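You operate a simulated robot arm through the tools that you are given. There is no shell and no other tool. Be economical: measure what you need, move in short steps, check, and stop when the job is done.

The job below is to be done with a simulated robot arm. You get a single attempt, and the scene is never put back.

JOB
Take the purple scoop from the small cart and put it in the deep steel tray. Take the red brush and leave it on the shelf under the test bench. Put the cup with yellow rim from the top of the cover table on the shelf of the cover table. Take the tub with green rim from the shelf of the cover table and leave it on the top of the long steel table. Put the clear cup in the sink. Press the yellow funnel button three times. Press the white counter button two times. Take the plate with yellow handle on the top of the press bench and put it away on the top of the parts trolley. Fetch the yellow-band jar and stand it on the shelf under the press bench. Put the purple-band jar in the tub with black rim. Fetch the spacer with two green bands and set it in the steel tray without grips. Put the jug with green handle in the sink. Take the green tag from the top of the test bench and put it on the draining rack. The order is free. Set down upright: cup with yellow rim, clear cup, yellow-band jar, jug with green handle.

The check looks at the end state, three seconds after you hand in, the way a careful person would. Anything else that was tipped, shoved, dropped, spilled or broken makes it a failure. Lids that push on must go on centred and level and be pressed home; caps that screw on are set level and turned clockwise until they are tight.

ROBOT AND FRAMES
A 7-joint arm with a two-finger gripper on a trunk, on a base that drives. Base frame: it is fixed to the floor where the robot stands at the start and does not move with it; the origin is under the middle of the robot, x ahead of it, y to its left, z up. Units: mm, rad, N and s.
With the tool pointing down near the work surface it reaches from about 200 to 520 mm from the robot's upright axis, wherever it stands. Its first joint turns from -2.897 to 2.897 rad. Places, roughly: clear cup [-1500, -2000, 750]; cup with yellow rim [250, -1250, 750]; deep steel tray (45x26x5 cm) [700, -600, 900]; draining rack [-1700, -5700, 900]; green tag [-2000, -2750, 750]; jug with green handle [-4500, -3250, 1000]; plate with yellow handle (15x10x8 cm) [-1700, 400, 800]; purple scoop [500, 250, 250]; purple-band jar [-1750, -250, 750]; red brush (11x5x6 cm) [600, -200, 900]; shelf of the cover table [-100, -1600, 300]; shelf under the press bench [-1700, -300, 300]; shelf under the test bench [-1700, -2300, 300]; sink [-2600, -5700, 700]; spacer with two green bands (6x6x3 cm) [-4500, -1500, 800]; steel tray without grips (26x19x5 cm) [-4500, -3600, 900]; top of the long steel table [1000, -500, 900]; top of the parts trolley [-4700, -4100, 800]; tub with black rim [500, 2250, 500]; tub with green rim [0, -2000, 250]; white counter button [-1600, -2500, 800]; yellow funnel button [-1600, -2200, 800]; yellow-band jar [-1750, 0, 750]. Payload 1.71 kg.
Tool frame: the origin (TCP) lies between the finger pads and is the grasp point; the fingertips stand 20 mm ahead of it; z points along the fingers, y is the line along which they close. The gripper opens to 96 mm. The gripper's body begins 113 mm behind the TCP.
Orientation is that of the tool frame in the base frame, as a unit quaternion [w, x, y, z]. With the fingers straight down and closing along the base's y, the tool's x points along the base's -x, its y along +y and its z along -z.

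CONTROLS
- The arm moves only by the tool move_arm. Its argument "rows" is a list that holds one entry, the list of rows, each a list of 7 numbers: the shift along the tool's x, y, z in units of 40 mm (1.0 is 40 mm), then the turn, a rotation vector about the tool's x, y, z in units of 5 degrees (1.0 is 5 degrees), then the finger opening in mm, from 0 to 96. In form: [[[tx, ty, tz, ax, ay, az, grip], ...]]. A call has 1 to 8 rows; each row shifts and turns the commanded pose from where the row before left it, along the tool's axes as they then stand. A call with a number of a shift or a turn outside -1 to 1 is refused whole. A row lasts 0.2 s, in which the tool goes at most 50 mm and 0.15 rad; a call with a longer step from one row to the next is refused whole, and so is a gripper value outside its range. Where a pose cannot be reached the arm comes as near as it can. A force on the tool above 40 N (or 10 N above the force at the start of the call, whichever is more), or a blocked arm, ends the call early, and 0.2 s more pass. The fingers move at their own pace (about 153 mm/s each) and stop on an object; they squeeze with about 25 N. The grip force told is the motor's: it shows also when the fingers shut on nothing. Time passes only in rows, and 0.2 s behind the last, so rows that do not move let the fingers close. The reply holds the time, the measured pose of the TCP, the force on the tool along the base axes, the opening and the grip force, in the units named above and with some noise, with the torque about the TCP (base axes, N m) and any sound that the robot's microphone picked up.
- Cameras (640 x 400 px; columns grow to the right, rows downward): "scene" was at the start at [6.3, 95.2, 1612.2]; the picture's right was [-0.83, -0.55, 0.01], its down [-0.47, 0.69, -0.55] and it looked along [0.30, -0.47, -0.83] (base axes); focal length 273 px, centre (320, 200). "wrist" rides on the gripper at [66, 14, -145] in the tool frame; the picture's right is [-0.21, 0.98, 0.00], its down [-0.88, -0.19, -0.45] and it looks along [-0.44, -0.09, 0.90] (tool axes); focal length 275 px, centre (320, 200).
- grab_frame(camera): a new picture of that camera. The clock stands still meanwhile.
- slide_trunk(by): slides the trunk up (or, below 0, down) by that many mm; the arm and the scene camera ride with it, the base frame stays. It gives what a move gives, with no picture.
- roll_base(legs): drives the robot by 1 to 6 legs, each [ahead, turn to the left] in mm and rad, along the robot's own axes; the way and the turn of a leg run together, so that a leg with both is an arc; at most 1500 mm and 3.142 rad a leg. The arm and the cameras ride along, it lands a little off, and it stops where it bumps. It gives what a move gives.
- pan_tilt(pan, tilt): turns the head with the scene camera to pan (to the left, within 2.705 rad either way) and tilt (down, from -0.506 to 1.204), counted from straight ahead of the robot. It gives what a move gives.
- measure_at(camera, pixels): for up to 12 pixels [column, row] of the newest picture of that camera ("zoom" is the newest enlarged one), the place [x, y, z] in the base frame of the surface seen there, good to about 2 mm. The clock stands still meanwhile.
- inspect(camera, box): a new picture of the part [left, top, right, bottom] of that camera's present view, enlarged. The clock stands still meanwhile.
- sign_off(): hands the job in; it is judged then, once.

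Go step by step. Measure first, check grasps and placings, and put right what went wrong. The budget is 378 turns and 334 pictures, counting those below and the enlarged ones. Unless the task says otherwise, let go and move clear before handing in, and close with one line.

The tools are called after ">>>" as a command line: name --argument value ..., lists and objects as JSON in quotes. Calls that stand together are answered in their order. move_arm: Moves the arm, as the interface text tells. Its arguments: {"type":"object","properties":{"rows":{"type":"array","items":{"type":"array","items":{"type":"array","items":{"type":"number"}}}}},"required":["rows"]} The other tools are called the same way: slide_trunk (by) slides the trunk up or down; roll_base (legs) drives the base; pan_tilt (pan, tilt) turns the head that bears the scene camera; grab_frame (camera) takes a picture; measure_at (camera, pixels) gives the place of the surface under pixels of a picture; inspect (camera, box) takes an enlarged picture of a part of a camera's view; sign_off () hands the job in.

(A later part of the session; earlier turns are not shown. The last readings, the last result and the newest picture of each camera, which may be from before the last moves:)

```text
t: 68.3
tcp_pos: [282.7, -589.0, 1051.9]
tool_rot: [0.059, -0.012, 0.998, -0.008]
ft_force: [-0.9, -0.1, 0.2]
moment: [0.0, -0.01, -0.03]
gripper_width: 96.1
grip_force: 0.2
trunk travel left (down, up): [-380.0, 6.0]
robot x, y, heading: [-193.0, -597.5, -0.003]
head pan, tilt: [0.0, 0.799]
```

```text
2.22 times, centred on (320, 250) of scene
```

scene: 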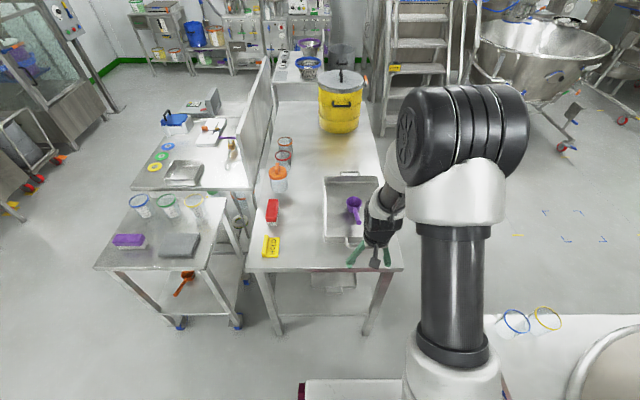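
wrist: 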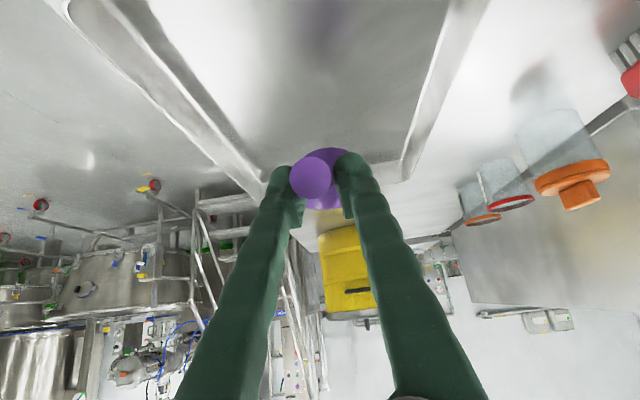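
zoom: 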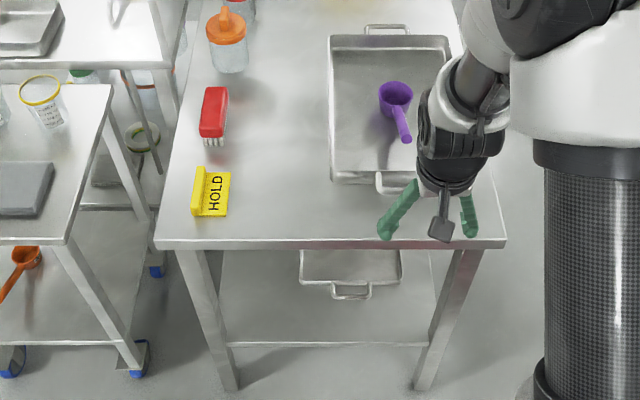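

Brush body at (270,215). I shift the robot to y≈−240, retilting the tool to 40° so the brush can later go onto a shelf.

>>> roll_base --legs '[[0, 1.571], [357, 0], [0, -1.571]]'

>>> move_arm --rows '[[[0, 0, 0, 0, -1, 0, 96], [0, 0, 0, 0, -1, 0, 96], [0, 0, 0, 0, -1, 0, 96], [0, 0, 0, 0, -1, 0, 96], [0, 0, 0, 0, -1, 0, 96], [0, 0, 0, 0, -1, 0, 96], [0, 0, 0, 0, -0.7, 0, 96]]]'

>>> grab_frame --camera "wrist"

```text
t: 79.7
tcp_pos: [291.8, -229.1, 1050.2]
tool_rot: [0.059, -0.019, 0.998, -0.008]
ft_force: [-0.7, -0.3, 0.1]
moment: [-0.01, 0.0, -0.01]
gripper_width: 96.3
grip_force: 0.1
trunk travel left (down, up): [-380.0, 6.0]
robot x, y, heading: [-190.9, -234.9, 0.01]
head pan, tilt: [0.0, 0.799]
```

```text
t: 81.3
tcp_pos: [300.5, -229.8, 1057.7]
tool_rot: [0.358, -0.019, 0.933, -0.003]
ft_force: [-0.8, 0.0, 0.2]
moment: [-0.01, 0.01, -0.01]
gripper_width: 96.0
grip_force: 0.1
out of reach, approached as far as the arm can: row 6, 7
trunk travel left (down, up): [-380.0, 6.0]
robot x, y, heading: [-185.5, -235.5, 0.006]
head pan, tilt: [0.0, 0.799]
```

```text
301 pictures are left
```

wrist: 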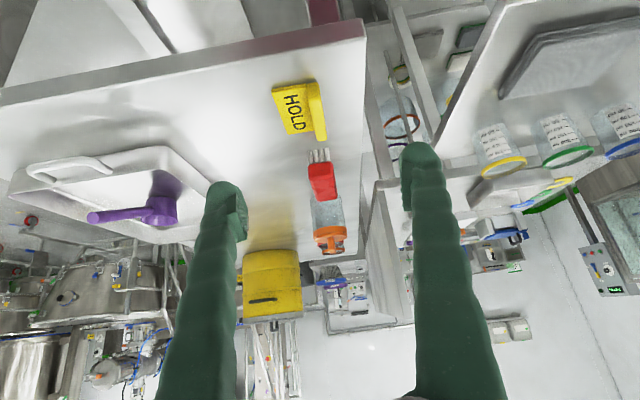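

>>> measure_at --camera "wrist" --pixels '[[312, 172], [331, 168], [310, 165], [320, 198], [338, 195], [318, 180]]'

>>> roll_base --legs '[[242, 0]]'

>>> grab_frame --camera "wrist"

```text
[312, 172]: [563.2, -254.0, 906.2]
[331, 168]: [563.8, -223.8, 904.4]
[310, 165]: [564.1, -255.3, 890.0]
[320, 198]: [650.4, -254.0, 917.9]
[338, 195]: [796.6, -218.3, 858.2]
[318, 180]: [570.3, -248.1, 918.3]
```

```text
t: 83.2
tcp_pos: [546.5, -222.4, 1056.1]
tool_rot: [0.355, -0.024, 0.934, -0.002]
ft_force: [-0.3, -0.1, 0.4]
moment: [-0.01, 0.04, 0.0]
gripper_width: 96.0
grip_force: 0.2
trunk travel left (down, up): [-380.0, 6.0]
robot x, y, heading: [54.1, -229.3, 0.019]
head pan, tilt: [0.0, 0.799]
```

```text
300 pictures are left
```

wrist: 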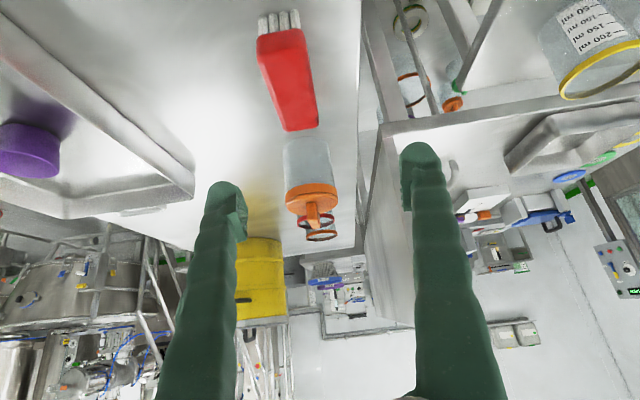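

>>> move_arm --rows '[[[0.31, -0.15, 0.73, 0, 0, 0, 96], [0.31, -0.15, 0.73, 0, 0, 0, 96], [0.31, -0.13, 0.73, 0, 0, 0, 96], [0.31, 0, 0.73, 0, 0, 0, 96]]]'

>>> grab_frame --camera "wrist"

```text
t: 84.2
tcp_pos: [573.1, -241.3, 946.2]
tool_rot: [0.363, -0.024, 0.931, -0.001]
ft_force: [0.2, -0.1, -0.6]
moment: [-0.01, 0.01, -0.01]
gripper_width: 96.0
grip_force: 0.1
trunk travel left (down, up): [-380.0, 6.0]
robot x, y, heading: [59.7, -233.7, 0.016]
head pan, tilt: [0.0, 0.799]
```

```text
299 pictures are left
```

wrist: 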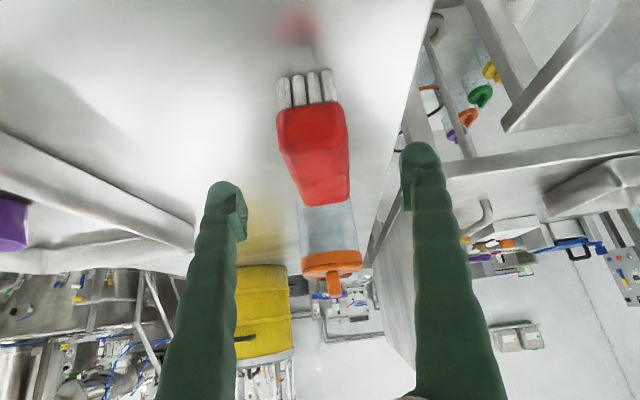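

>>> move_arm --rows '[[[0.16, 0.03, 0.53, 0, 0, 0, 96], [0.16, 0.03, 0.53, 0, 0, 0, 96]]]'

>>> grab_frame --camera "wrist"

```text
t: 84.8
tcp_pos: [591.9, -237.9, 906.9]
tool_rot: [0.364, -0.023, 0.931, -0.002]
ft_force: [0.3, -0.2, 0.3]
moment: [0.04, -0.01, 0.01]
gripper_width: 96.2
grip_force: 0.1
trunk travel left (down, up): [-380.0, 6.0]
robot x, y, heading: [58.1, -230.6, 0.018]
head pan, tilt: [0.0, 0.799]
```

```text
298 pictures are left
```

wrist: 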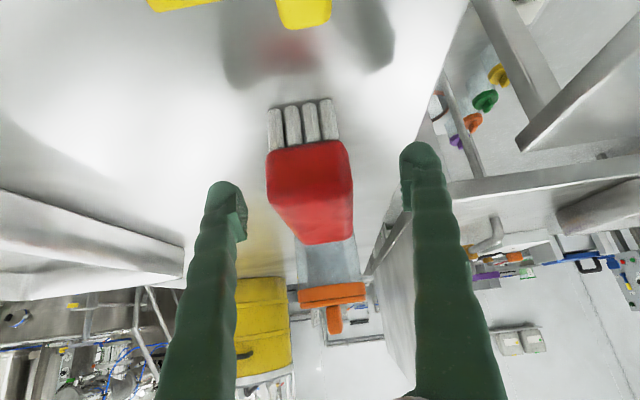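

Fingers straddle the brush body at (310,190). Close.

>>> move_arm --rows '[[[0, 0, 0, 0, 0, 0, 0], [0, 0, 0, 0, 0, 0, 0], [0, 0, 0, 0, 0, 0, 0]]]'

>>> move_arm --rows '[[[-0.3, 0, -0.33, 0, 0, 0, 0], [-0.68, 0, -0.736, 0, 0, 0, 0], [-0.68, 0, -0.736, 0, 0, 0, 0]]]'

>>> grab_frame --camera "wrist"

```text
t: 85.6
tcp_pos: [590.6, -238.1, 906.4]
tool_rot: [0.364, -0.024, 0.931, -0.002]
ft_force: [-0.2, -0.8, 0.0]
moment: [0.0, 0.03, 0.01]
gripper_width: 47.3
grip_force: 24.9
trunk travel left (down, up): [-380.0, 6.0]
robot x, y, heading: [59.1, -235.1, 0.016]
head pan, tilt: [0.0, 0.799]
```

```text
t: 86.4
tcp_pos: [589.8, -236.2, 1004.4]
tool_rot: [0.363, -0.023, 0.931, -0.001]
ft_force: [-0.2, -1.1, -0.8]
moment: [0.0, 0.05, -0.02]
gripper_width: 47.3
grip_force: 24.6
trunk travel left (down, up): [-380.0, 6.0]
robot x, y, heading: [57.4, -230.2, 0.014]
head pan, tilt: [0.0, 0.799]
```

```text
297 pictures are left
```

wrist: 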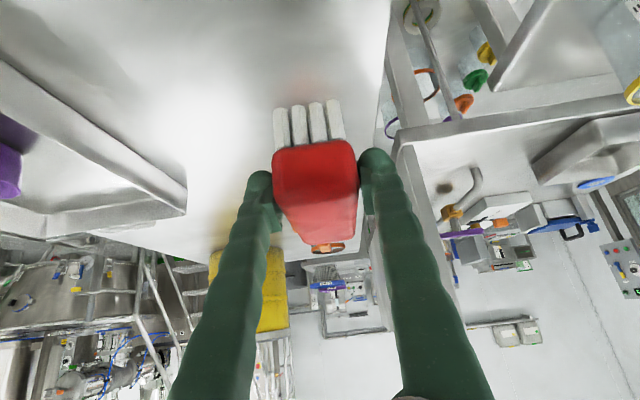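

Brush held. I back off and drive to the front of the test bench.

>>> roll_base --legs '[[-330, 0], [0, 3.12], [560, 0], [0, 1.571]]'

>>> pan_tilt --pan 0.0 --tilt 0.6

>>> grab_frame --camera "scene"

```text
t: 104.9
tcp_pos: [-899.3, -704.0, 1003.7]
tool_rot: [0.244, 0.671, 0.646, -0.269]
ft_force: [0.3, -0.4, -1.0]
moment: [0.06, -0.01, -0.02]
gripper_width: 46.8
grip_force: 24.9
trunk travel left (down, up): [-380.0, 6.0]
robot x, y, heading: [-847.3, -173.0, -1.646]
head pan, tilt: [0.0, 0.799]
```

```text
t: 105.7
tcp_pos: [-898.8, -688.6, 1013.4]
tool_rot: [0.249, 0.669, 0.644, -0.275]
ft_force: [0.4, -0.9, -1.0]
moment: [0.02, 0.0, 0.0]
gripper_width: 46.9
grip_force: 25.1
trunk travel left (down, up): [-380.0, 6.0]
robot x, y, heading: [-848.6, -173.3, -1.648]
head pan, tilt: [0.0, 0.6]
```

```text
296 pictures are left
```

scene: 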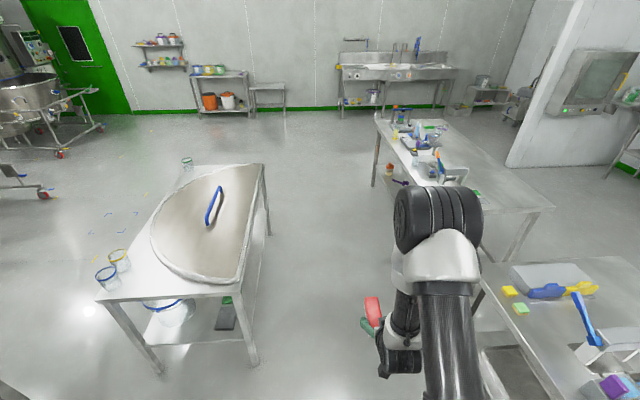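

>>> measure_at --camera "scene" --pixels '[[248, 282], [262, 166], [376, 185], [265, 235], [487, 240], [555, 208], [376, 116], [255, 362], [480, 285], [187, 160], [118, 255], [105, 270]]'

>>> inspect --camera "scene" --box '[360, 90, 560, 230]'

```text
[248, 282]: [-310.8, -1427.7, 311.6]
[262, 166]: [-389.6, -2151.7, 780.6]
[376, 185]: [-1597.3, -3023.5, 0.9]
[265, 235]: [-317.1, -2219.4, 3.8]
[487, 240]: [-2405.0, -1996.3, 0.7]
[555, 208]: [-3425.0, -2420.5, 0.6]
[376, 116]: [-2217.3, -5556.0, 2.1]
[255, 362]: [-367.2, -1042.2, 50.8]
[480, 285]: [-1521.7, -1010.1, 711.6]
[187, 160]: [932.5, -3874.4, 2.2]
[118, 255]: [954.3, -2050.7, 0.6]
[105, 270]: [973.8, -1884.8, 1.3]
```

```text
2.86 times, centred on (460, 160) of scene
```

zoom: 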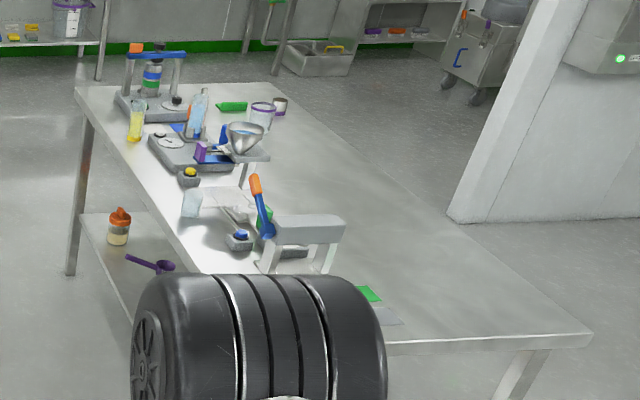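

>>> roll_base --legs '[[0, 0.075], [1400, 0]]'

>>> pan_tilt --pan -1.3 --tilt 0.7

>>> grab_frame --camera "scene"

```text
t: 113.5
tcp_pos: [-812.1, -2053.5, 1012.6]
tool_rot: [0.265, 0.632, 0.68, -0.26]
ft_force: [0.1, 0.8, -0.6]
moment: [0.04, -0.01, 0.01]
gripper_width: 47.1
grip_force: 24.9
trunk travel left (down, up): [-380.0, 6.0]
robot x, y, heading: [-820.0, -1535.2, -1.528]
head pan, tilt: [0.0, 0.6]
```

```text
t: 114.9
tcp_pos: [-812.0, -2037.8, 1021.8]
tool_rot: [0.269, 0.63, 0.679, -0.265]
ft_force: [-0.1, -0.1, -1.3]
moment: [-0.01, -0.01, 0.0]
gripper_width: 46.9
grip_force: 24.7
trunk travel left (down, up): [-380.0, 6.0]
robot x, y, heading: [-819.5, -1536.4, -1.531]
head pan, tilt: [-1.3, 0.7]
```

```text
294 pictures are left
```

scene: 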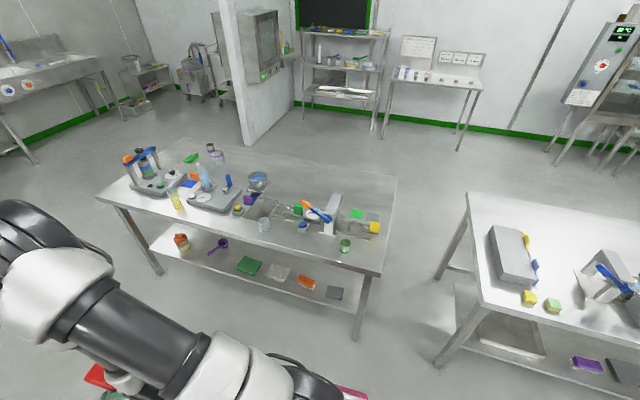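

>>> inspect --camera "scene" --box '[90, 130, 410, 330]'

>>> measure_at --camera "zoom" --pixels '[[30, 155], [580, 280], [145, 270], [545, 365], [180, 225], [260, 233], [320, 265], [382, 285], [435, 305], [490, 325], [225, 250], [410, 270]]'

>>> measure_at --camera "zoom" --pixels '[[160, 80], [215, 72], [170, 130], [297, 160], [335, 110], [350, 190], [430, 195], [480, 170], [530, 168], [575, 195], [510, 235], [245, 30]]'

```text
2.00 times, centred on (250, 230) of scene
```

zoom: 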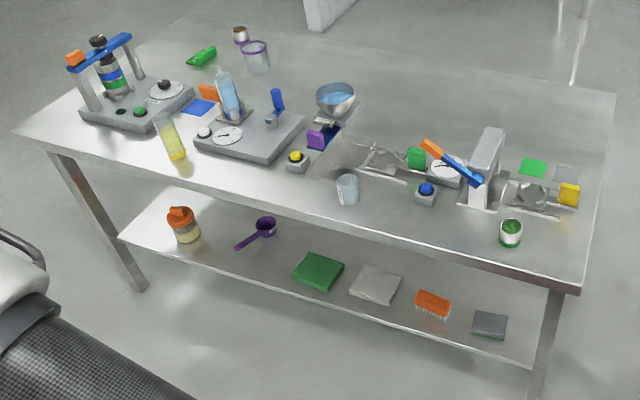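

```text
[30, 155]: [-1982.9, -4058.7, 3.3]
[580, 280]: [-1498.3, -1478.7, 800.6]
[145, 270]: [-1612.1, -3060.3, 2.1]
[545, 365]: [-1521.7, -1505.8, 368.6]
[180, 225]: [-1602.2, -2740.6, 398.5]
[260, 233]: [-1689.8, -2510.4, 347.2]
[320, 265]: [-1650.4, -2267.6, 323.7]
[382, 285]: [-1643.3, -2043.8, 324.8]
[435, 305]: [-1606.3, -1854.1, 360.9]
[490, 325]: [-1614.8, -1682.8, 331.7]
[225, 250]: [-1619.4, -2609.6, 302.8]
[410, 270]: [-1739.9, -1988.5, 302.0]
```

```text
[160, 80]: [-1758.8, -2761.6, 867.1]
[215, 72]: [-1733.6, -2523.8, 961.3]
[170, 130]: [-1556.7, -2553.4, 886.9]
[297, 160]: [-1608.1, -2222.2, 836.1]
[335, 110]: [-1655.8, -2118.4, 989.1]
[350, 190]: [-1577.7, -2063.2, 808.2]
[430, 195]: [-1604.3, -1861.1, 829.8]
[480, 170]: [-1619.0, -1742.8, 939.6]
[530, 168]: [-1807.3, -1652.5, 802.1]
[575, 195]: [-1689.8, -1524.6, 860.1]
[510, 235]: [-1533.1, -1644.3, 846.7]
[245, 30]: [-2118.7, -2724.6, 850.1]
```

The shelf (z≈302) has a free gap at y≈−2405 between the purple scoop and the green pad. I drive there and face the bench.

>>> roll_base --legs '[[0, -0.04], [870, 0], [0, -1.571]]'

>>> slide_trunk --by -380

>>> pan_tilt --pan 0.0 --tilt 0.7

>>> grab_frame --camera "scene"

```text
t: 124.8
tcp_pos: [-1328.8, -2371.3, 1020.3]
tool_rot: [-0.013, 0.926, -0.004, -0.378]
ft_force: [0.2, 0.6, -1.1]
moment: [0.01, -0.04, -0.01]
gripper_width: 46.9
grip_force: 24.9
trunk travel left (down, up): [-380.0, 6.0]
robot x, y, heading: [-827.2, -2412.1, 3.102]
head pan, tilt: [-1.3, 0.7]
```

```text
t: 128.5
tcp_pos: [-1313.4, -2372.5, 649.2]
tool_rot: [-0.012, 0.923, -0.002, -0.385]
ft_force: [0.5, -0.2, -0.1]
moment: [0.03, -0.03, 0.03]
gripper_width: 47.0
grip_force: 24.7
trunk travel left (down, up): [0.0, 386.0]
robot x, y, heading: [-830.9, -2409.3, 3.104]
head pan, tilt: [-1.3, 0.7]
```

```text
t: 130.0
tcp_pos: [-1313.0, -2373.0, 651.2]
tool_rot: [-0.012, 0.923, -0.002, -0.385]
ft_force: [0.0, 0.6, -0.8]
moment: [-0.01, -0.06, 0.02]
gripper_width: 47.0
grip_force: 25.2
trunk travel left (down, up): [0.0, 386.0]
robot x, y, heading: [-828.0, -2408.2, 3.094]
head pan, tilt: [0.0, 0.7]
```

```text
292 pictures are left
```

scene: 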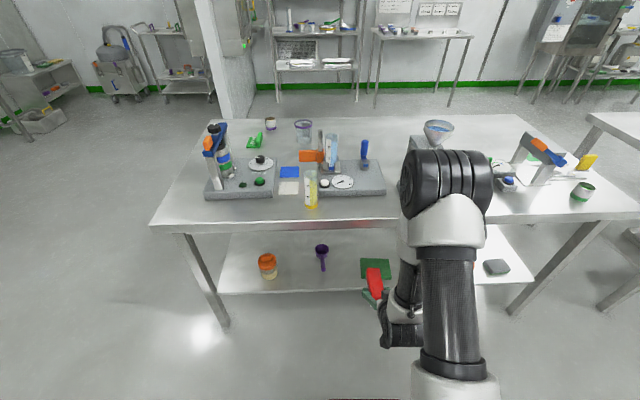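

>>> roll_base --legs '[[0, 0.045]]'

>>> move_arm --rows '[[[0.69, 0, 0.72, 0, 0.25, 0, 0], [0.69, 0, 0.72, 0, 0.25, 0, 0], [0.69, 0, 0.72, 0, 0, 0, 0], [0.69, 0, 0.72, 0, 0, 0, 0], [0.69, 0, 0.72, 0, 0, 0, 0], [0.69, 0, 0.72, 0, 0, 0, 0]]]'

>>> grab_frame --camera "wrist"

```text
t: 130.8
tcp_pos: [-1314.1, -2393.2, 650.1]
tool_rot: [-0.004, 0.923, 0.017, -0.385]
ft_force: [0.2, -0.4, 0.1]
moment: [-0.01, -0.02, -0.02]
gripper_width: 46.8
grip_force: 24.6
trunk travel left (down, up): [0.0, 386.0]
robot x, y, heading: [-825.6, -2412.1, -3.142]
head pan, tilt: [0.0, 0.7]
```

```text
t: 132.2
tcp_pos: [-1305.7, -2388.1, 416.6]
tool_rot: [-0.005, 0.928, 0.018, -0.372]
ft_force: [0.0, 0.0, -0.3]
moment: [0.0, -0.04, 0.0]
gripper_width: 47.1
grip_force: 24.6
trunk travel left (down, up): [0.0, 386.0]
robot x, y, heading: [-828.2, -2413.4, -3.14]
head pan, tilt: [0.0, 0.7]
```

```text
291 pictures are left
```

wrist: 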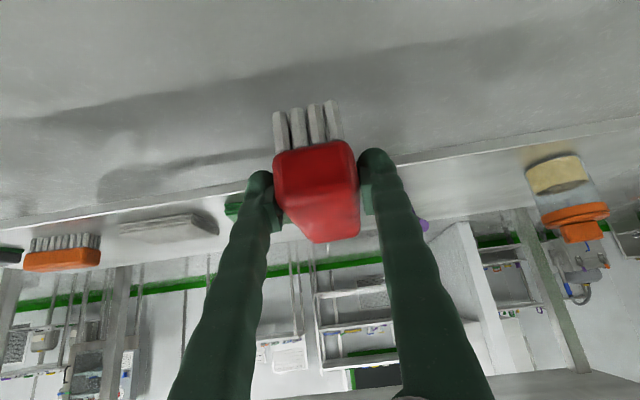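

>>> move_arm --rows '[[[0, 0.43, 0, 0, 0.1, 0, 0]]]'

>>> roll_base --legs '[[285, 0]]'

>>> grab_frame --camera "wrist"

```text
t: 132.6
tcp_pos: [-1304.3, -2406.3, 416.9]
tool_rot: [-0.004, 0.93, 0.018, -0.368]
ft_force: [0.3, 0.9, -1.2]
moment: [0.01, -0.02, 0.01]
gripper_width: 47.2
grip_force: 24.7
trunk travel left (down, up): [0.0, 386.0]
robot x, y, heading: [-831.2, -2410.4, -3.14]
head pan, tilt: [0.0, 0.7]
```

```text
t: 134.5
tcp_pos: [-1510.0, -2403.5, 413.5]
tool_rot: [-0.007, 0.941, 0.013, -0.339]
ft_force: [0.5, -0.8, -0.9]
moment: [-0.01, -0.06, 0.01]
gripper_width: 47.0
grip_force: 25.4
trunk travel left (down, up): [0.0, 386.0]
robot x, y, heading: [-1068.8, -2409.7, 3.14]
head pan, tilt: [0.0, 0.7]
stopped in leg 1: the robot was blocked; the commanded pose is now the measured one
```

```text
290 pictures are left
```

wrist: 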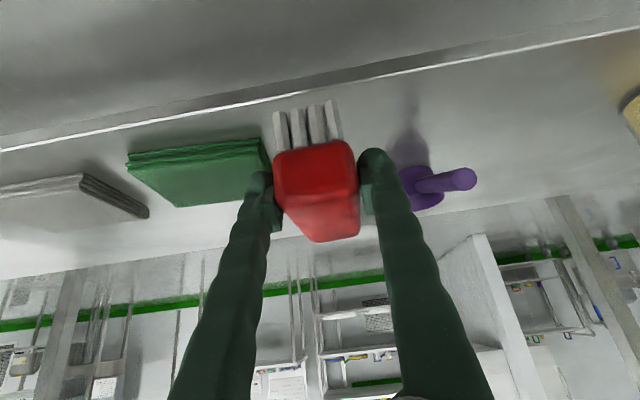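

Something blocked: I back off a bit and look.

>>> roll_base --legs '[[-60, 0]]'

>>> grab_frame --camera "scene"

```text
t: 135.4
tcp_pos: [-1468.7, -2403.1, 402.0]
tool_rot: [-0.005, 0.942, 0.014, -0.334]
ft_force: [0.4, 1.0, -0.4]
moment: [-0.02, -0.03, -0.02]
gripper_width: 46.6
grip_force: 25.4
trunk travel left (down, up): [0.0, 386.0]
robot x, y, heading: [-1014.7, -2410.8, 3.143]
head pan, tilt: [0.0, 0.7]
```

```text
289 pictures are left
```

scene: 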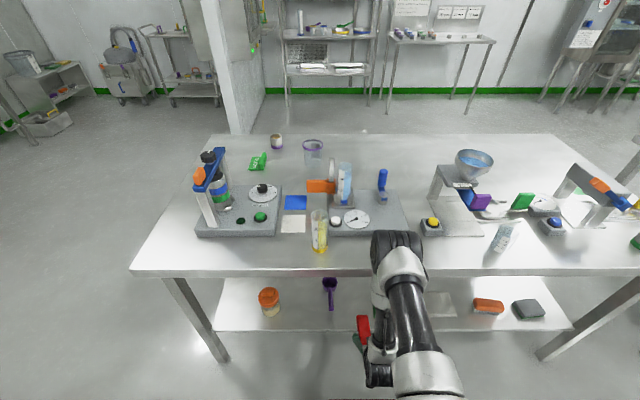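

>>> measure_at --camera "scene" --pixels '[[395, 240], [400, 265], [410, 300], [420, 340], [430, 380], [380, 372], [385, 275], [362, 325], [131, 270], [640, 268]]'

```text
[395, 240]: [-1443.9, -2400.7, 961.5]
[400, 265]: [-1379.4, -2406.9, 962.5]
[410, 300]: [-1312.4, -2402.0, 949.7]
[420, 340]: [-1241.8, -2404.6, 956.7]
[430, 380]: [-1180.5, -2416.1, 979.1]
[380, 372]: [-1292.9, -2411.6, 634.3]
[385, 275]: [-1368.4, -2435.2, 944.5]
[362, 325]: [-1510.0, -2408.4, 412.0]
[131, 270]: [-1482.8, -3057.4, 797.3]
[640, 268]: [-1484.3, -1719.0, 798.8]
```

The forearm met the table edge because TCP was not extended enough. I extend the tool to ~525 mm reach and restore the tilt.

>>> measure_at --camera "scene" --pixels '[[250, 329], [250, 325], [500, 330], [500, 326], [330, 295], [280, 310]]'

>>> move_arm --rows '[[[-0.38, 0, 0.34, 0, -0.35, 0, 0], [-0.38, 0, 0.34, 0, -0.35, 0, 0], [-0.38, 0, 0.34, 0, 0, 0, 0], [-0.3, 0, 0.28, 0, 0, 0, 0]]]'

```text
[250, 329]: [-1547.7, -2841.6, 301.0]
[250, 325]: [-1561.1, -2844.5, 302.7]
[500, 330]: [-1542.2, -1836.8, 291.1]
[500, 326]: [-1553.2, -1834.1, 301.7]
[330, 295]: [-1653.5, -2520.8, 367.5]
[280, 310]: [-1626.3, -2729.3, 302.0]
```

```text
t: 136.4
tcp_pos: [-1539.3, -2405.1, 410.8]
tool_rot: [-0.005, 0.928, 0.014, -0.372]
ft_force: [0.0, -0.5, -1.1]
moment: [-0.01, -0.01, 0.01]
gripper_width: 46.9
grip_force: 25.1
trunk travel left (down, up): [0.0, 386.0]
robot x, y, heading: [-1012.3, -2408.5, 3.141]
head pan, tilt: [0.0, 0.7]
```

>>> roll_base --legs '[[52, 0]]'

>>> move_arm --rows '[[[0.4, 0, 0.44, 0, 0, 0, 0], [0.4, 0, 0.44, 0, 0, 0, 0]]]'

>>> grab_frame --camera "wrist"

```text
t: 137.3
tcp_pos: [-1560.9, -2404.1, 408.3]
tool_rot: [-0.005, 0.933, 0.013, -0.359]
ft_force: [0.5, 0.6, -1.3]
moment: [-0.01, -0.03, 0.01]
gripper_width: 47.0
grip_force: 24.7
trunk travel left (down, up): [0.0, 386.0]
robot x, y, heading: [-1044.9, -2415.0, 3.135]
head pan, tilt: [0.0, 0.7]
stopped in leg 1: the robot was blocked; the commanded pose is now the measured one
```

```text
t: 137.9
tcp_pos: [-1560.3, -2404.6, 365.4]
tool_rot: [-0.005, 0.931, 0.014, -0.364]
ft_force: [0.1, -0.3, -0.9]
moment: [-0.02, -0.03, 0.01]
gripper_width: 47.2
grip_force: 25.2
trunk travel left (down, up): [0.0, 386.0]
robot x, y, heading: [-1041.6, -2409.3, 3.135]
head pan, tilt: [0.0, 0.7]
```

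```text
288 pictures are left
```

wrist: 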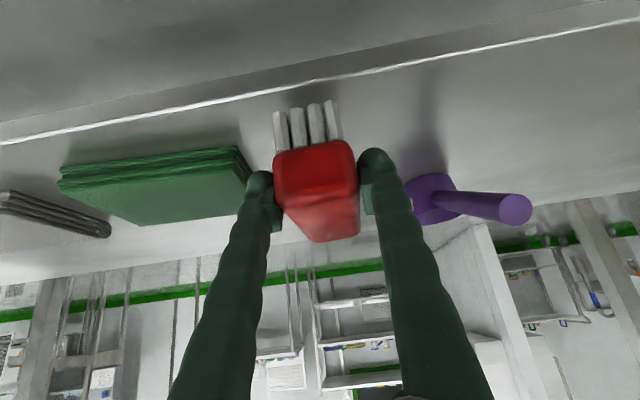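

>>> move_arm --rows '[[[-0.28, 0, 0.26, 0, 0, 0, 0], [-0.28, 0, 0.26, 0, 0, 0, 0]]]'

>>> grab_frame --camera "scene"

```text
t: 138.8
tcp_pos: [-1573.5, -2402.2, 345.4]
tool_rot: [-0.006, 0.941, 0.012, -0.337]
ft_force: [0.5, 1.0, -0.7]
moment: [0.02, -0.03, 0.01]
gripper_width: 46.9
grip_force: 25.2
trunk travel left (down, up): [0.0, 386.0]
robot x, y, heading: [-1036.0, -2408.8, 3.135]
head pan, tilt: [0.0, 0.7]
stopped in row 2: the arm was blocked; the commanded pose is now the measured one
```

```text
287 pictures are left
```

scene: 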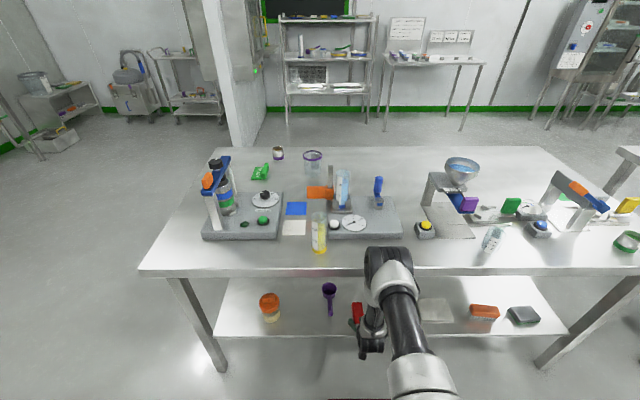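

The brush is just over the shelf (z 345, front edge of shelf x=−1542). I release with a small opening and check.

>>> move_arm --rows '[[[0, 0, 0, 0, 0, 0, 58], [0, 0, 0, 0, 0, 0, 58], [-0.1, 0, -0.1, 0, 0, 0, 58]]]'

>>> grab_frame --camera "wrist"

>>> inspect --camera "scene" --box '[300, 260, 460, 360]'

```text
t: 139.6
tcp_pos: [-1568.6, -2402.5, 344.1]
tool_rot: [-0.005, 0.944, 0.012, -0.33]
ft_force: [-0.7, -0.1, 0.1]
moment: [0.02, 0.02, 0.03]
gripper_width: 58.0
grip_force: 0.0
trunk travel left (down, up): [0.0, 386.0]
robot x, y, heading: [-1040.3, -2406.4, 3.135]
head pan, tilt: [0.0, 0.7]
```

```text
286 pictures are left
```

wrist: 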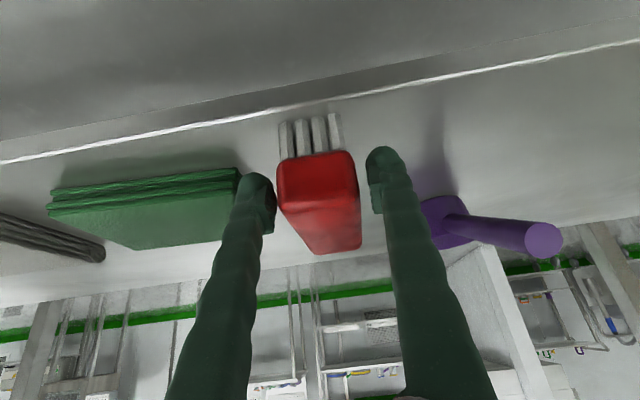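

```text
4.00 times, centred on (380, 310) of scene
```

zoom: 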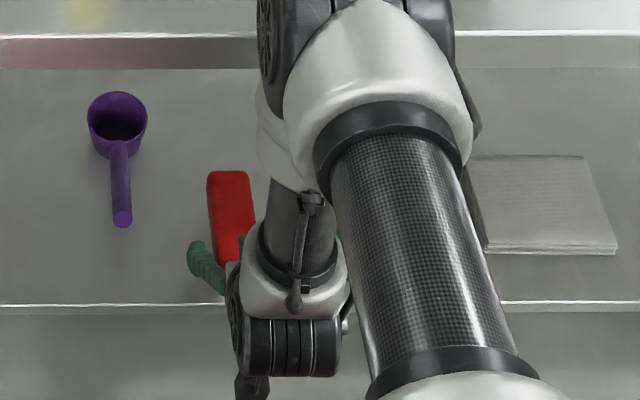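

Brush stands on the shelf inside the edge. I withdraw along the tool axis, then back the base.

>>> move_arm --rows '[[[0, 0, -0.5, 0, 0, 0, 58], [0, 0, -0.8, 0, 0, 0, 58]]]'

>>> roll_base --legs '[[-250, 0]]'

>>> grab_frame --camera "wrist"

>>> grab_frame --camera "scene"

```text
t: 140.3
tcp_pos: [-1511.4, -2402.5, 345.9]
tool_rot: [-0.005, 0.958, 0.011, -0.287]
ft_force: [-0.5, 0.4, 0.5]
moment: [-0.03, -0.01, 0.01]
gripper_width: 58.0
grip_force: 0.2
trunk travel left (down, up): [0.0, 386.0]
robot x, y, heading: [-1041.2, -2411.4, 3.131]
head pan, tilt: [0.0, 0.7]
stopped in row 2: the arm was blocked; the commanded pose is now the measured one
```

```text
t: 142.3
tcp_pos: [-1271.1, -2406.1, 339.2]
tool_rot: [-0.003, 0.959, 0.012, -0.284]
ft_force: [0.4, -0.4, 0.1]
moment: [0.01, 0.01, 0.02]
gripper_width: 58.2
grip_force: 0.1
trunk travel left (down, up): [0.0, 386.0]
robot x, y, heading: [-788.6, -2413.4, 3.138]
head pan, tilt: [0.0, 0.7]
```

```text
284 pictures are left
```

wrist: 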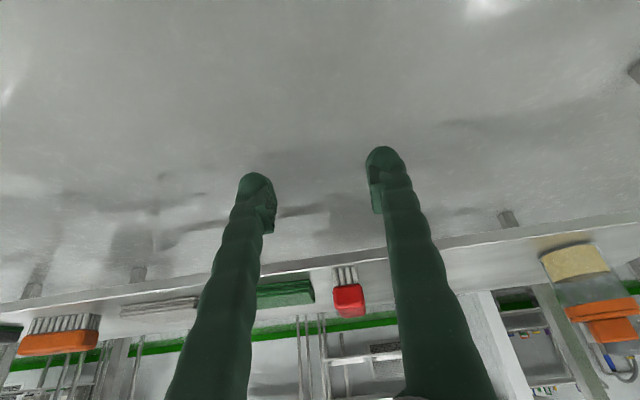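

```text
283 pictures are left
```

scene: 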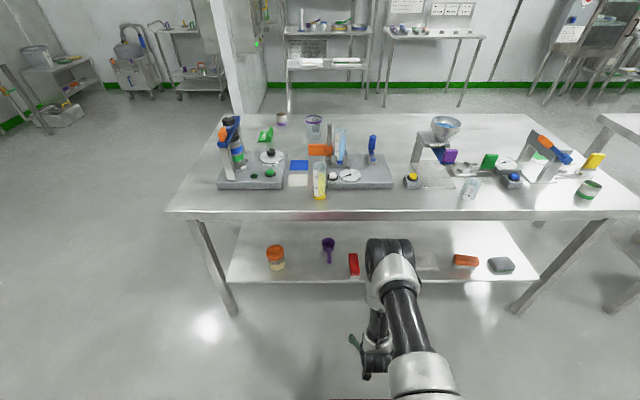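

The brush is in place at (353,265). Now I raise the trunk and straighten the tool for the button presses.

>>> slide_trunk --by 380

>>> move_arm --rows '[[[-0.3, 0, -0.7, 0, 1, 0, 0], [-0.3, 0, -0.7, 0, 1, 0, 0], [-0.2, 0, -0.8, 0, 1, 0, 0], [-0.2, 0, -0.8, 0, 1, 0, 0], [-0.1, 0, -0.8, 0, 1, 0, 0], [-0.1, 0, -0.8, 0, 1, 0, 0], [0, 0, -0.8, 0, 0.6, 0, 0]]]'

>>> inspect --camera "scene" --box '[270, 100, 490, 220]'

>>> measure_at --camera "zoom" --pixels '[[420, 220], [190, 220], [440, 210], [188, 224]]'

```text
t: 145.9
tcp_pos: [-1266.6, -2404.6, 725.9]
tool_rot: [-0.004, 0.956, 0.013, -0.292]
ft_force: [0.3, -0.5, -0.3]
moment: [-0.01, 0.04, -0.04]
gripper_width: 58.1
grip_force: 0.2
trunk travel left (down, up): [-380.0, 6.0]
robot x, y, heading: [-792.0, -2413.0, 3.131]
head pan, tilt: [0.0, 0.7]
```

```text
t: 147.5
tcp_pos: [-1241.5, -2406.4, 950.0]
tool_rot: [-0.007, 1.0, 0.011, -0.009]
ft_force: [0.6, 0.1, -0.4]
moment: [0.01, 0.01, 0.04]
gripper_width: 0.0
grip_force: 25.1
trunk travel left (down, up): [-380.0, 6.0]
robot x, y, heading: [-791.8, -2412.7, 3.14]
head pan, tilt: [0.0, 0.7]
```

```text
2.91 times, centred on (380, 160) of scene
```

zoom: 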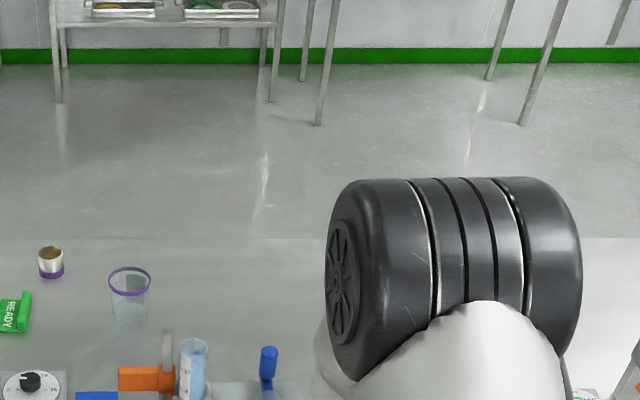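

```text
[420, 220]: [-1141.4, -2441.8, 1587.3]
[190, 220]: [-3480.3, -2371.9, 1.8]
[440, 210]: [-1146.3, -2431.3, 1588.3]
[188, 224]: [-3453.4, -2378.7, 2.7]
```

>>> move_arm --rows '[[[0, 0, -1, 0, 0, 0, 0], [0, 0, -1, 0, 0, 0, 0], [0, 0, -1, 0, 0, 0, 0], [0, 0, -1, 0, 0, 0, 0]]]'

>>> roll_base --legs '[[330, 0]]'

>>> grab_frame --camera "wrist"

>>> pan_tilt --pan 0.25 --tilt 1.0

>>> grab_frame --camera "scene"

```text
t: 148.5
tcp_pos: [-1234.9, -2406.5, 1106.5]
tool_rot: [-0.008, 1.0, 0.01, -0.008]
ft_force: [0.0, 0.1, 0.1]
moment: [0.0, 0.0, -0.04]
gripper_width: 0.0
grip_force: 24.9
trunk travel left (down, up): [-380.0, 6.0]
robot x, y, heading: [-794.9, -2414.1, 3.139]
head pan, tilt: [0.0, 0.7]
```

```text
t: 150.8
tcp_pos: [-1570.1, -2399.9, 1104.5]
tool_rot: [-0.008, 1.0, 0.006, -0.007]
ft_force: [0.4, -0.1, -0.3]
moment: [-0.02, -0.05, -0.01]
gripper_width: 0.0
grip_force: 25.3
trunk travel left (down, up): [-380.0, 6.0]
robot x, y, heading: [-1120.6, -2408.4, 3.13]
head pan, tilt: [0.0, 0.7]
```

```text
281 pictures are left
```

wrist: 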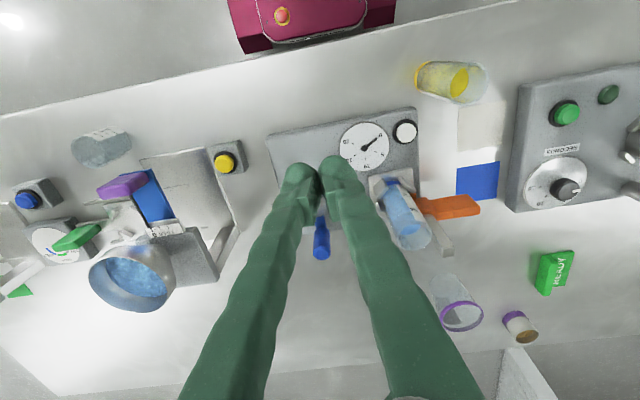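

```text
t: 151.6
tcp_pos: [-1551.2, -2399.8, 1112.3]
tool_rot: [-0.008, 1.0, 0.006, -0.016]
ft_force: [0.6, 0.3, 0.6]
moment: [0.01, 0.03, 0.02]
gripper_width: 0.0
grip_force: 24.5
trunk travel left (down, up): [-380.0, 6.0]
robot x, y, heading: [-1119.9, -2409.7, 3.127]
head pan, tilt: [0.25, 1.0]
```

```text
280 pictures are left
```

scene: 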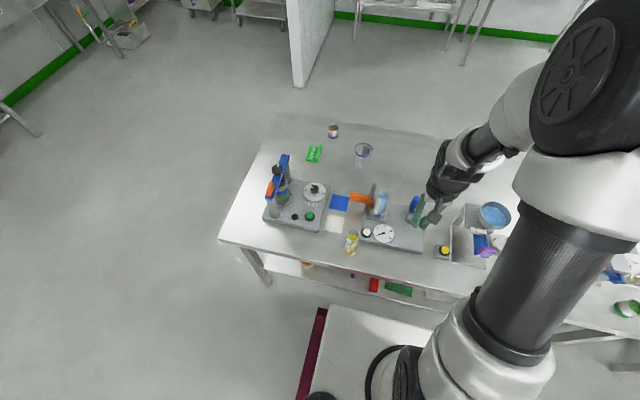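

>>> grab_frame --camera "wrist"

>>> measure_at --camera "wrist" --pixels '[[405, 132], [225, 162], [400, 128], [232, 160], [370, 145], [255, 140], [100, 148], [450, 80], [560, 272], [410, 210], [320, 235]]'

>>> inspect --camera "wrist" --box '[200, 90, 440, 240]'

```text
279 pictures are left
```

wrist: 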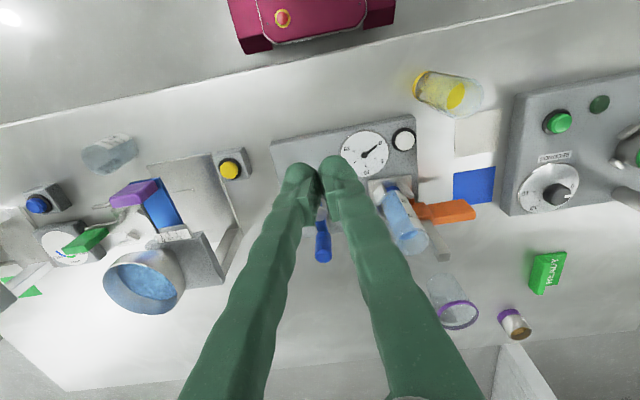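

```text
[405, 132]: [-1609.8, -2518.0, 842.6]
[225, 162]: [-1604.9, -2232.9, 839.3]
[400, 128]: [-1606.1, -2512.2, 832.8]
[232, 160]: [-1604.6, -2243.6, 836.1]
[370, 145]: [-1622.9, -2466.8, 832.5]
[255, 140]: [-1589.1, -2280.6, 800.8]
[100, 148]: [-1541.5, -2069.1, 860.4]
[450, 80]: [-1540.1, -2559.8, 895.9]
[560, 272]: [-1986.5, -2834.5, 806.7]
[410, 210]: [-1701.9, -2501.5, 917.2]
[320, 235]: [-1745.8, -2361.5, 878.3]
```

```text
2.67 times, centred on (320, 165) of wrist
```

zoom: 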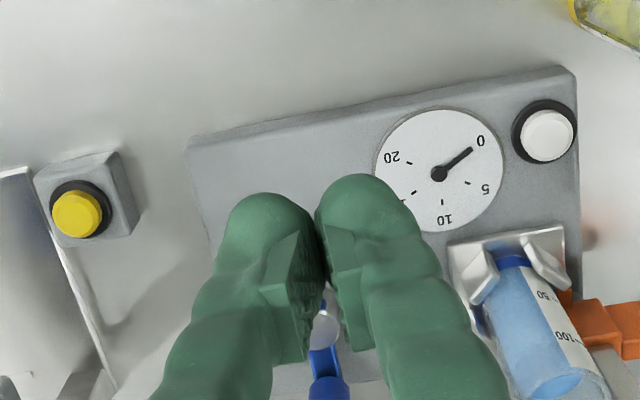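

White button (-1609,-2518,842), yellow (-1605,-2233,839). I move over the white one.

>>> move_arm --rows '[[[-0.48, 0.98, 0, 0, 0.18, 0, 0], [-0.48, 0.98, 0, 0, 0.18, 0, 0], [-0.48, 0.98, 0, 0, 0, 0, 0], [0, 0, 1, 0, 0, 0, 0], [0, 0, 1, 0, 0, 0, 0], [0, 0, 1, 0, 0, 0, 0], [0, 0, 1, 0, 0, 0, 0]]]'

>>> grab_frame --camera "wrist"

```text
t: 153.2
tcp_pos: [-1609.1, -2515.5, 951.3]
tool_rot: [-0.009, 1.0, 0.006, -0.001]
ft_force: [-0.6, 0.3, 0.6]
moment: [0.03, -0.03, 0.0]
gripper_width: 0.2
grip_force: 24.9
trunk travel left (down, up): [-380.0, 6.0]
robot x, y, heading: [-1122.6, -2407.9, 3.126]
head pan, tilt: [0.25, 1.0]
```

```text
277 pictures are left
```

wrist: 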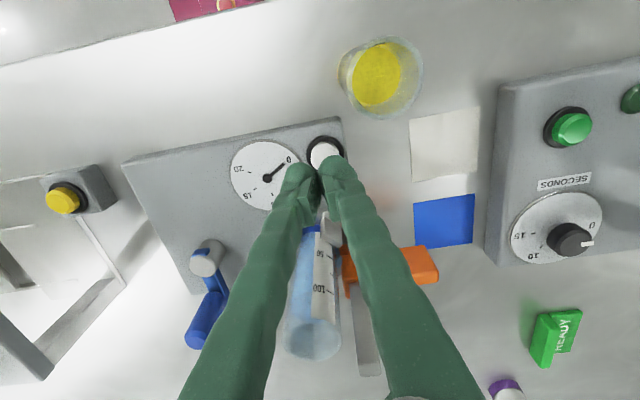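

>>> measure_at --camera "wrist" --pixels '[[325, 150], [318, 150], [332, 148], [325, 158], [63, 198], [70, 195]]'

>>> move_arm --rows '[[[0, 0, 0.8, 0, 0, 0, 0], [0, 0, 0.7, 0, 0, 0, 0]]]'

>>> grab_frame --camera "wrist"

```text
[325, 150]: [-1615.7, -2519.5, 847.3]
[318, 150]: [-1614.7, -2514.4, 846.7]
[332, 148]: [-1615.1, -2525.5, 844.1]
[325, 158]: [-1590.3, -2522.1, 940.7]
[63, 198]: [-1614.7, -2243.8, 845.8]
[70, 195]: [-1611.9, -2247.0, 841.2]
```

```text
t: 153.8
tcp_pos: [-1608.7, -2513.7, 891.6]
tool_rot: [-0.007, 1.0, 0.006, 0.0]
ft_force: [0.0, -0.5, 0.1]
moment: [-0.03, -0.01, 0.01]
gripper_width: 0.1
grip_force: 24.6
trunk travel left (down, up): [-380.0, 6.0]
robot x, y, heading: [-1118.0, -2410.9, 3.125]
head pan, tilt: [0.25, 1.0]
```

```text
276 pictures are left
```

wrist: 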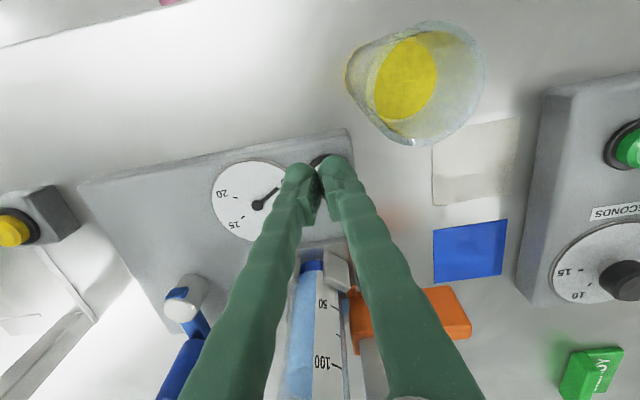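

>>> move_arm --rows '[[[-0.12, 0.12, 0.4, 0, 0, 0, 0], [0, 0, 0.12, 0, 0, 0, 0], [0, 0, 0.1, 0, 0, 0, 0]]]'

>>> inspect --camera "wrist" --box '[180, 110, 420, 260]'

```text
t: 154.6
tcp_pos: [-1614.6, -2519.6, 867.6]
tool_rot: [-0.008, 1.0, 0.005, 0.0]
ft_force: [-0.4, 0.1, 0.2]
moment: [0.03, 0.0, 0.02]
gripper_width: 0.1
grip_force: 24.7
trunk travel left (down, up): [-380.0, 6.0]
robot x, y, heading: [-1124.6, -2405.5, 3.132]
head pan, tilt: [0.25, 1.0]
```

```text
2.67 times, centred on (300, 185) of wrist
```

zoom: 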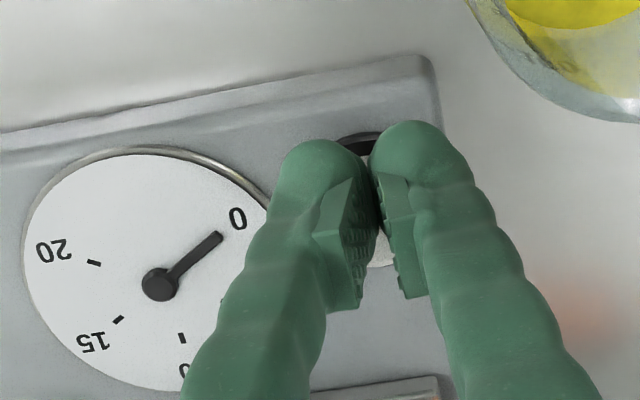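

>>> move_arm --rows '[[[0, 0, 0.1, 0, 0, 0, 0]]]'

```text
t: 155.0
tcp_pos: [-1613.5, -2520.7, 861.4]
tool_rot: [-0.008, 1.0, 0.007, 0.0]
ft_force: [-0.5, 0.7, 1.4]
moment: [0.01, -0.03, -0.01]
gripper_width: 0.1
grip_force: 25.5
trunk travel left (down, up): [-380.0, 6.0]
robot x, y, heading: [-1126.6, -2410.6, 3.13]
head pan, tilt: [0.25, 1.0]
```

>>> move_arm --rows '[[[0, 0, 0.08, 0, 0, 0, 0]]]'

>>> inspect --camera "wrist" --box '[180, 110, 420, 260]'

```text
t: 155.4
tcp_pos: [-1613.3, -2519.8, 859.9]
tool_rot: [-0.008, 1.0, 0.006, 0.0]
ft_force: [0.7, -0.5, 2.8]
moment: [-0.03, 0.01, 0.02]
gripper_width: 0.0
grip_force: 26.1
trunk travel left (down, up): [-380.0, 6.0]
robot x, y, heading: [-1122.3, -2410.7, 3.129]
head pan, tilt: [0.25, 1.0]
heard: click
```

```text
2.67 times, centred on (300, 185) of wrist
```

zoom: 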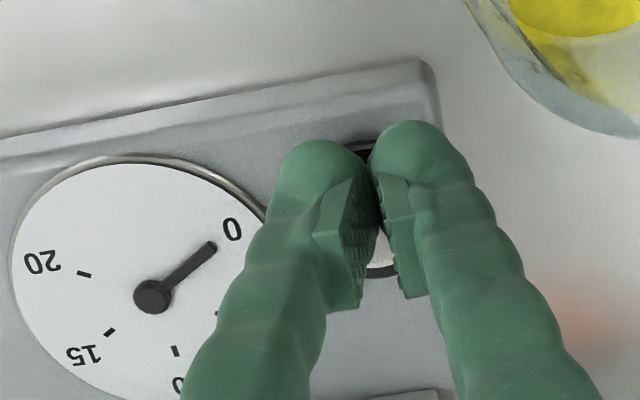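

Click heard: one press. I lift and look at the dial.

>>> move_arm --rows '[[[0, 0, -0.5, 0, 0, 0, 0], [0, 0, 0, 0, 0, 0, 0]]]'

>>> inspect --camera "wrist" --box '[180, 110, 420, 260]'

```text
t: 156.0
tcp_pos: [-1614.6, -2519.9, 880.5]
tool_rot: [-0.007, 1.0, 0.006, 0.0]
ft_force: [-0.7, 1.1, -0.1]
moment: [0.04, -0.01, 0.01]
gripper_width: 0.1
grip_force: 24.9
trunk travel left (down, up): [-380.0, 6.0]
robot x, y, heading: [-1124.9, -2411.4, 3.129]
head pan, tilt: [0.25, 1.0]
```

```text
2.67 times, centred on (300, 185) of wrist
```

zoom: 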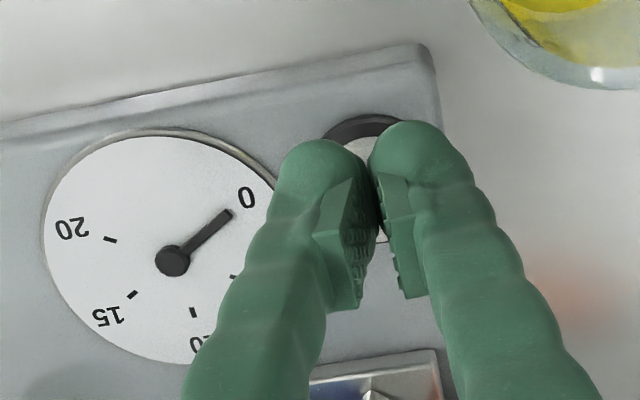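

>>> move_arm --rows '[[[0, 0, 0.4, 0, 0, 0, 0], [0, 0, 0.12, 0, 0, 0, 0], [0, 0, 0.02, 0, 0, 0, 0]]]'

```text
t: 156.8
tcp_pos: [-1612.9, -2519.1, 858.1]
tool_rot: [-0.008, 1.0, 0.006, 0.0]
ft_force: [0.1, 0.3, 16.1]
moment: [-0.04, 0.09, -0.07]
gripper_width: 6.2
grip_force: 29.5
trunk travel left (down, up): [-380.0, 6.0]
robot x, y, heading: [-1121.8, -2407.5, 3.125]
head pan, tilt: [0.25, 1.0]
heard: click
```

Second click. Lift and check.

>>> move_arm --rows '[[[0, 0, -0.5, 0, 0, 0, 0], [0, 0, -1, 0, 0, 0, 0], [0, 0, -1, 0, 0, 0, 0], [0, 0, -1, 0, 0, 0, 0]]]'

>>> grab_frame --camera "wrist"

>>> inspect --camera "wrist" --box '[200, 100, 440, 250]'

```text
t: 157.8
tcp_pos: [-1613.3, -2521.1, 1000.6]
tool_rot: [-0.007, 1.0, 0.005, -0.001]
ft_force: [-0.1, 0.8, 0.1]
moment: [-0.01, 0.04, -0.01]
gripper_width: 0.0
grip_force: 29.7
trunk travel left (down, up): [-380.0, 6.0]
robot x, y, heading: [-1121.4, -2408.2, 3.127]
head pan, tilt: [0.25, 1.0]
```

```text
272 pictures are left
```

wrist: 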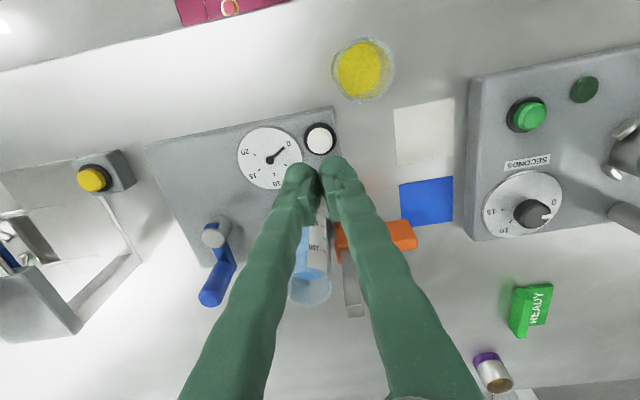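

```text
2.67 times, centred on (320, 175) of wrist
```

zoom: 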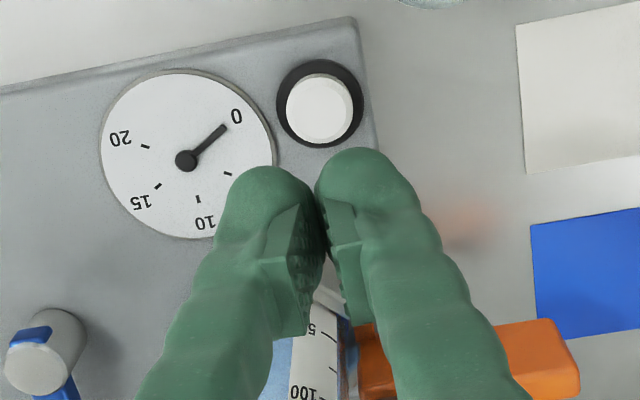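

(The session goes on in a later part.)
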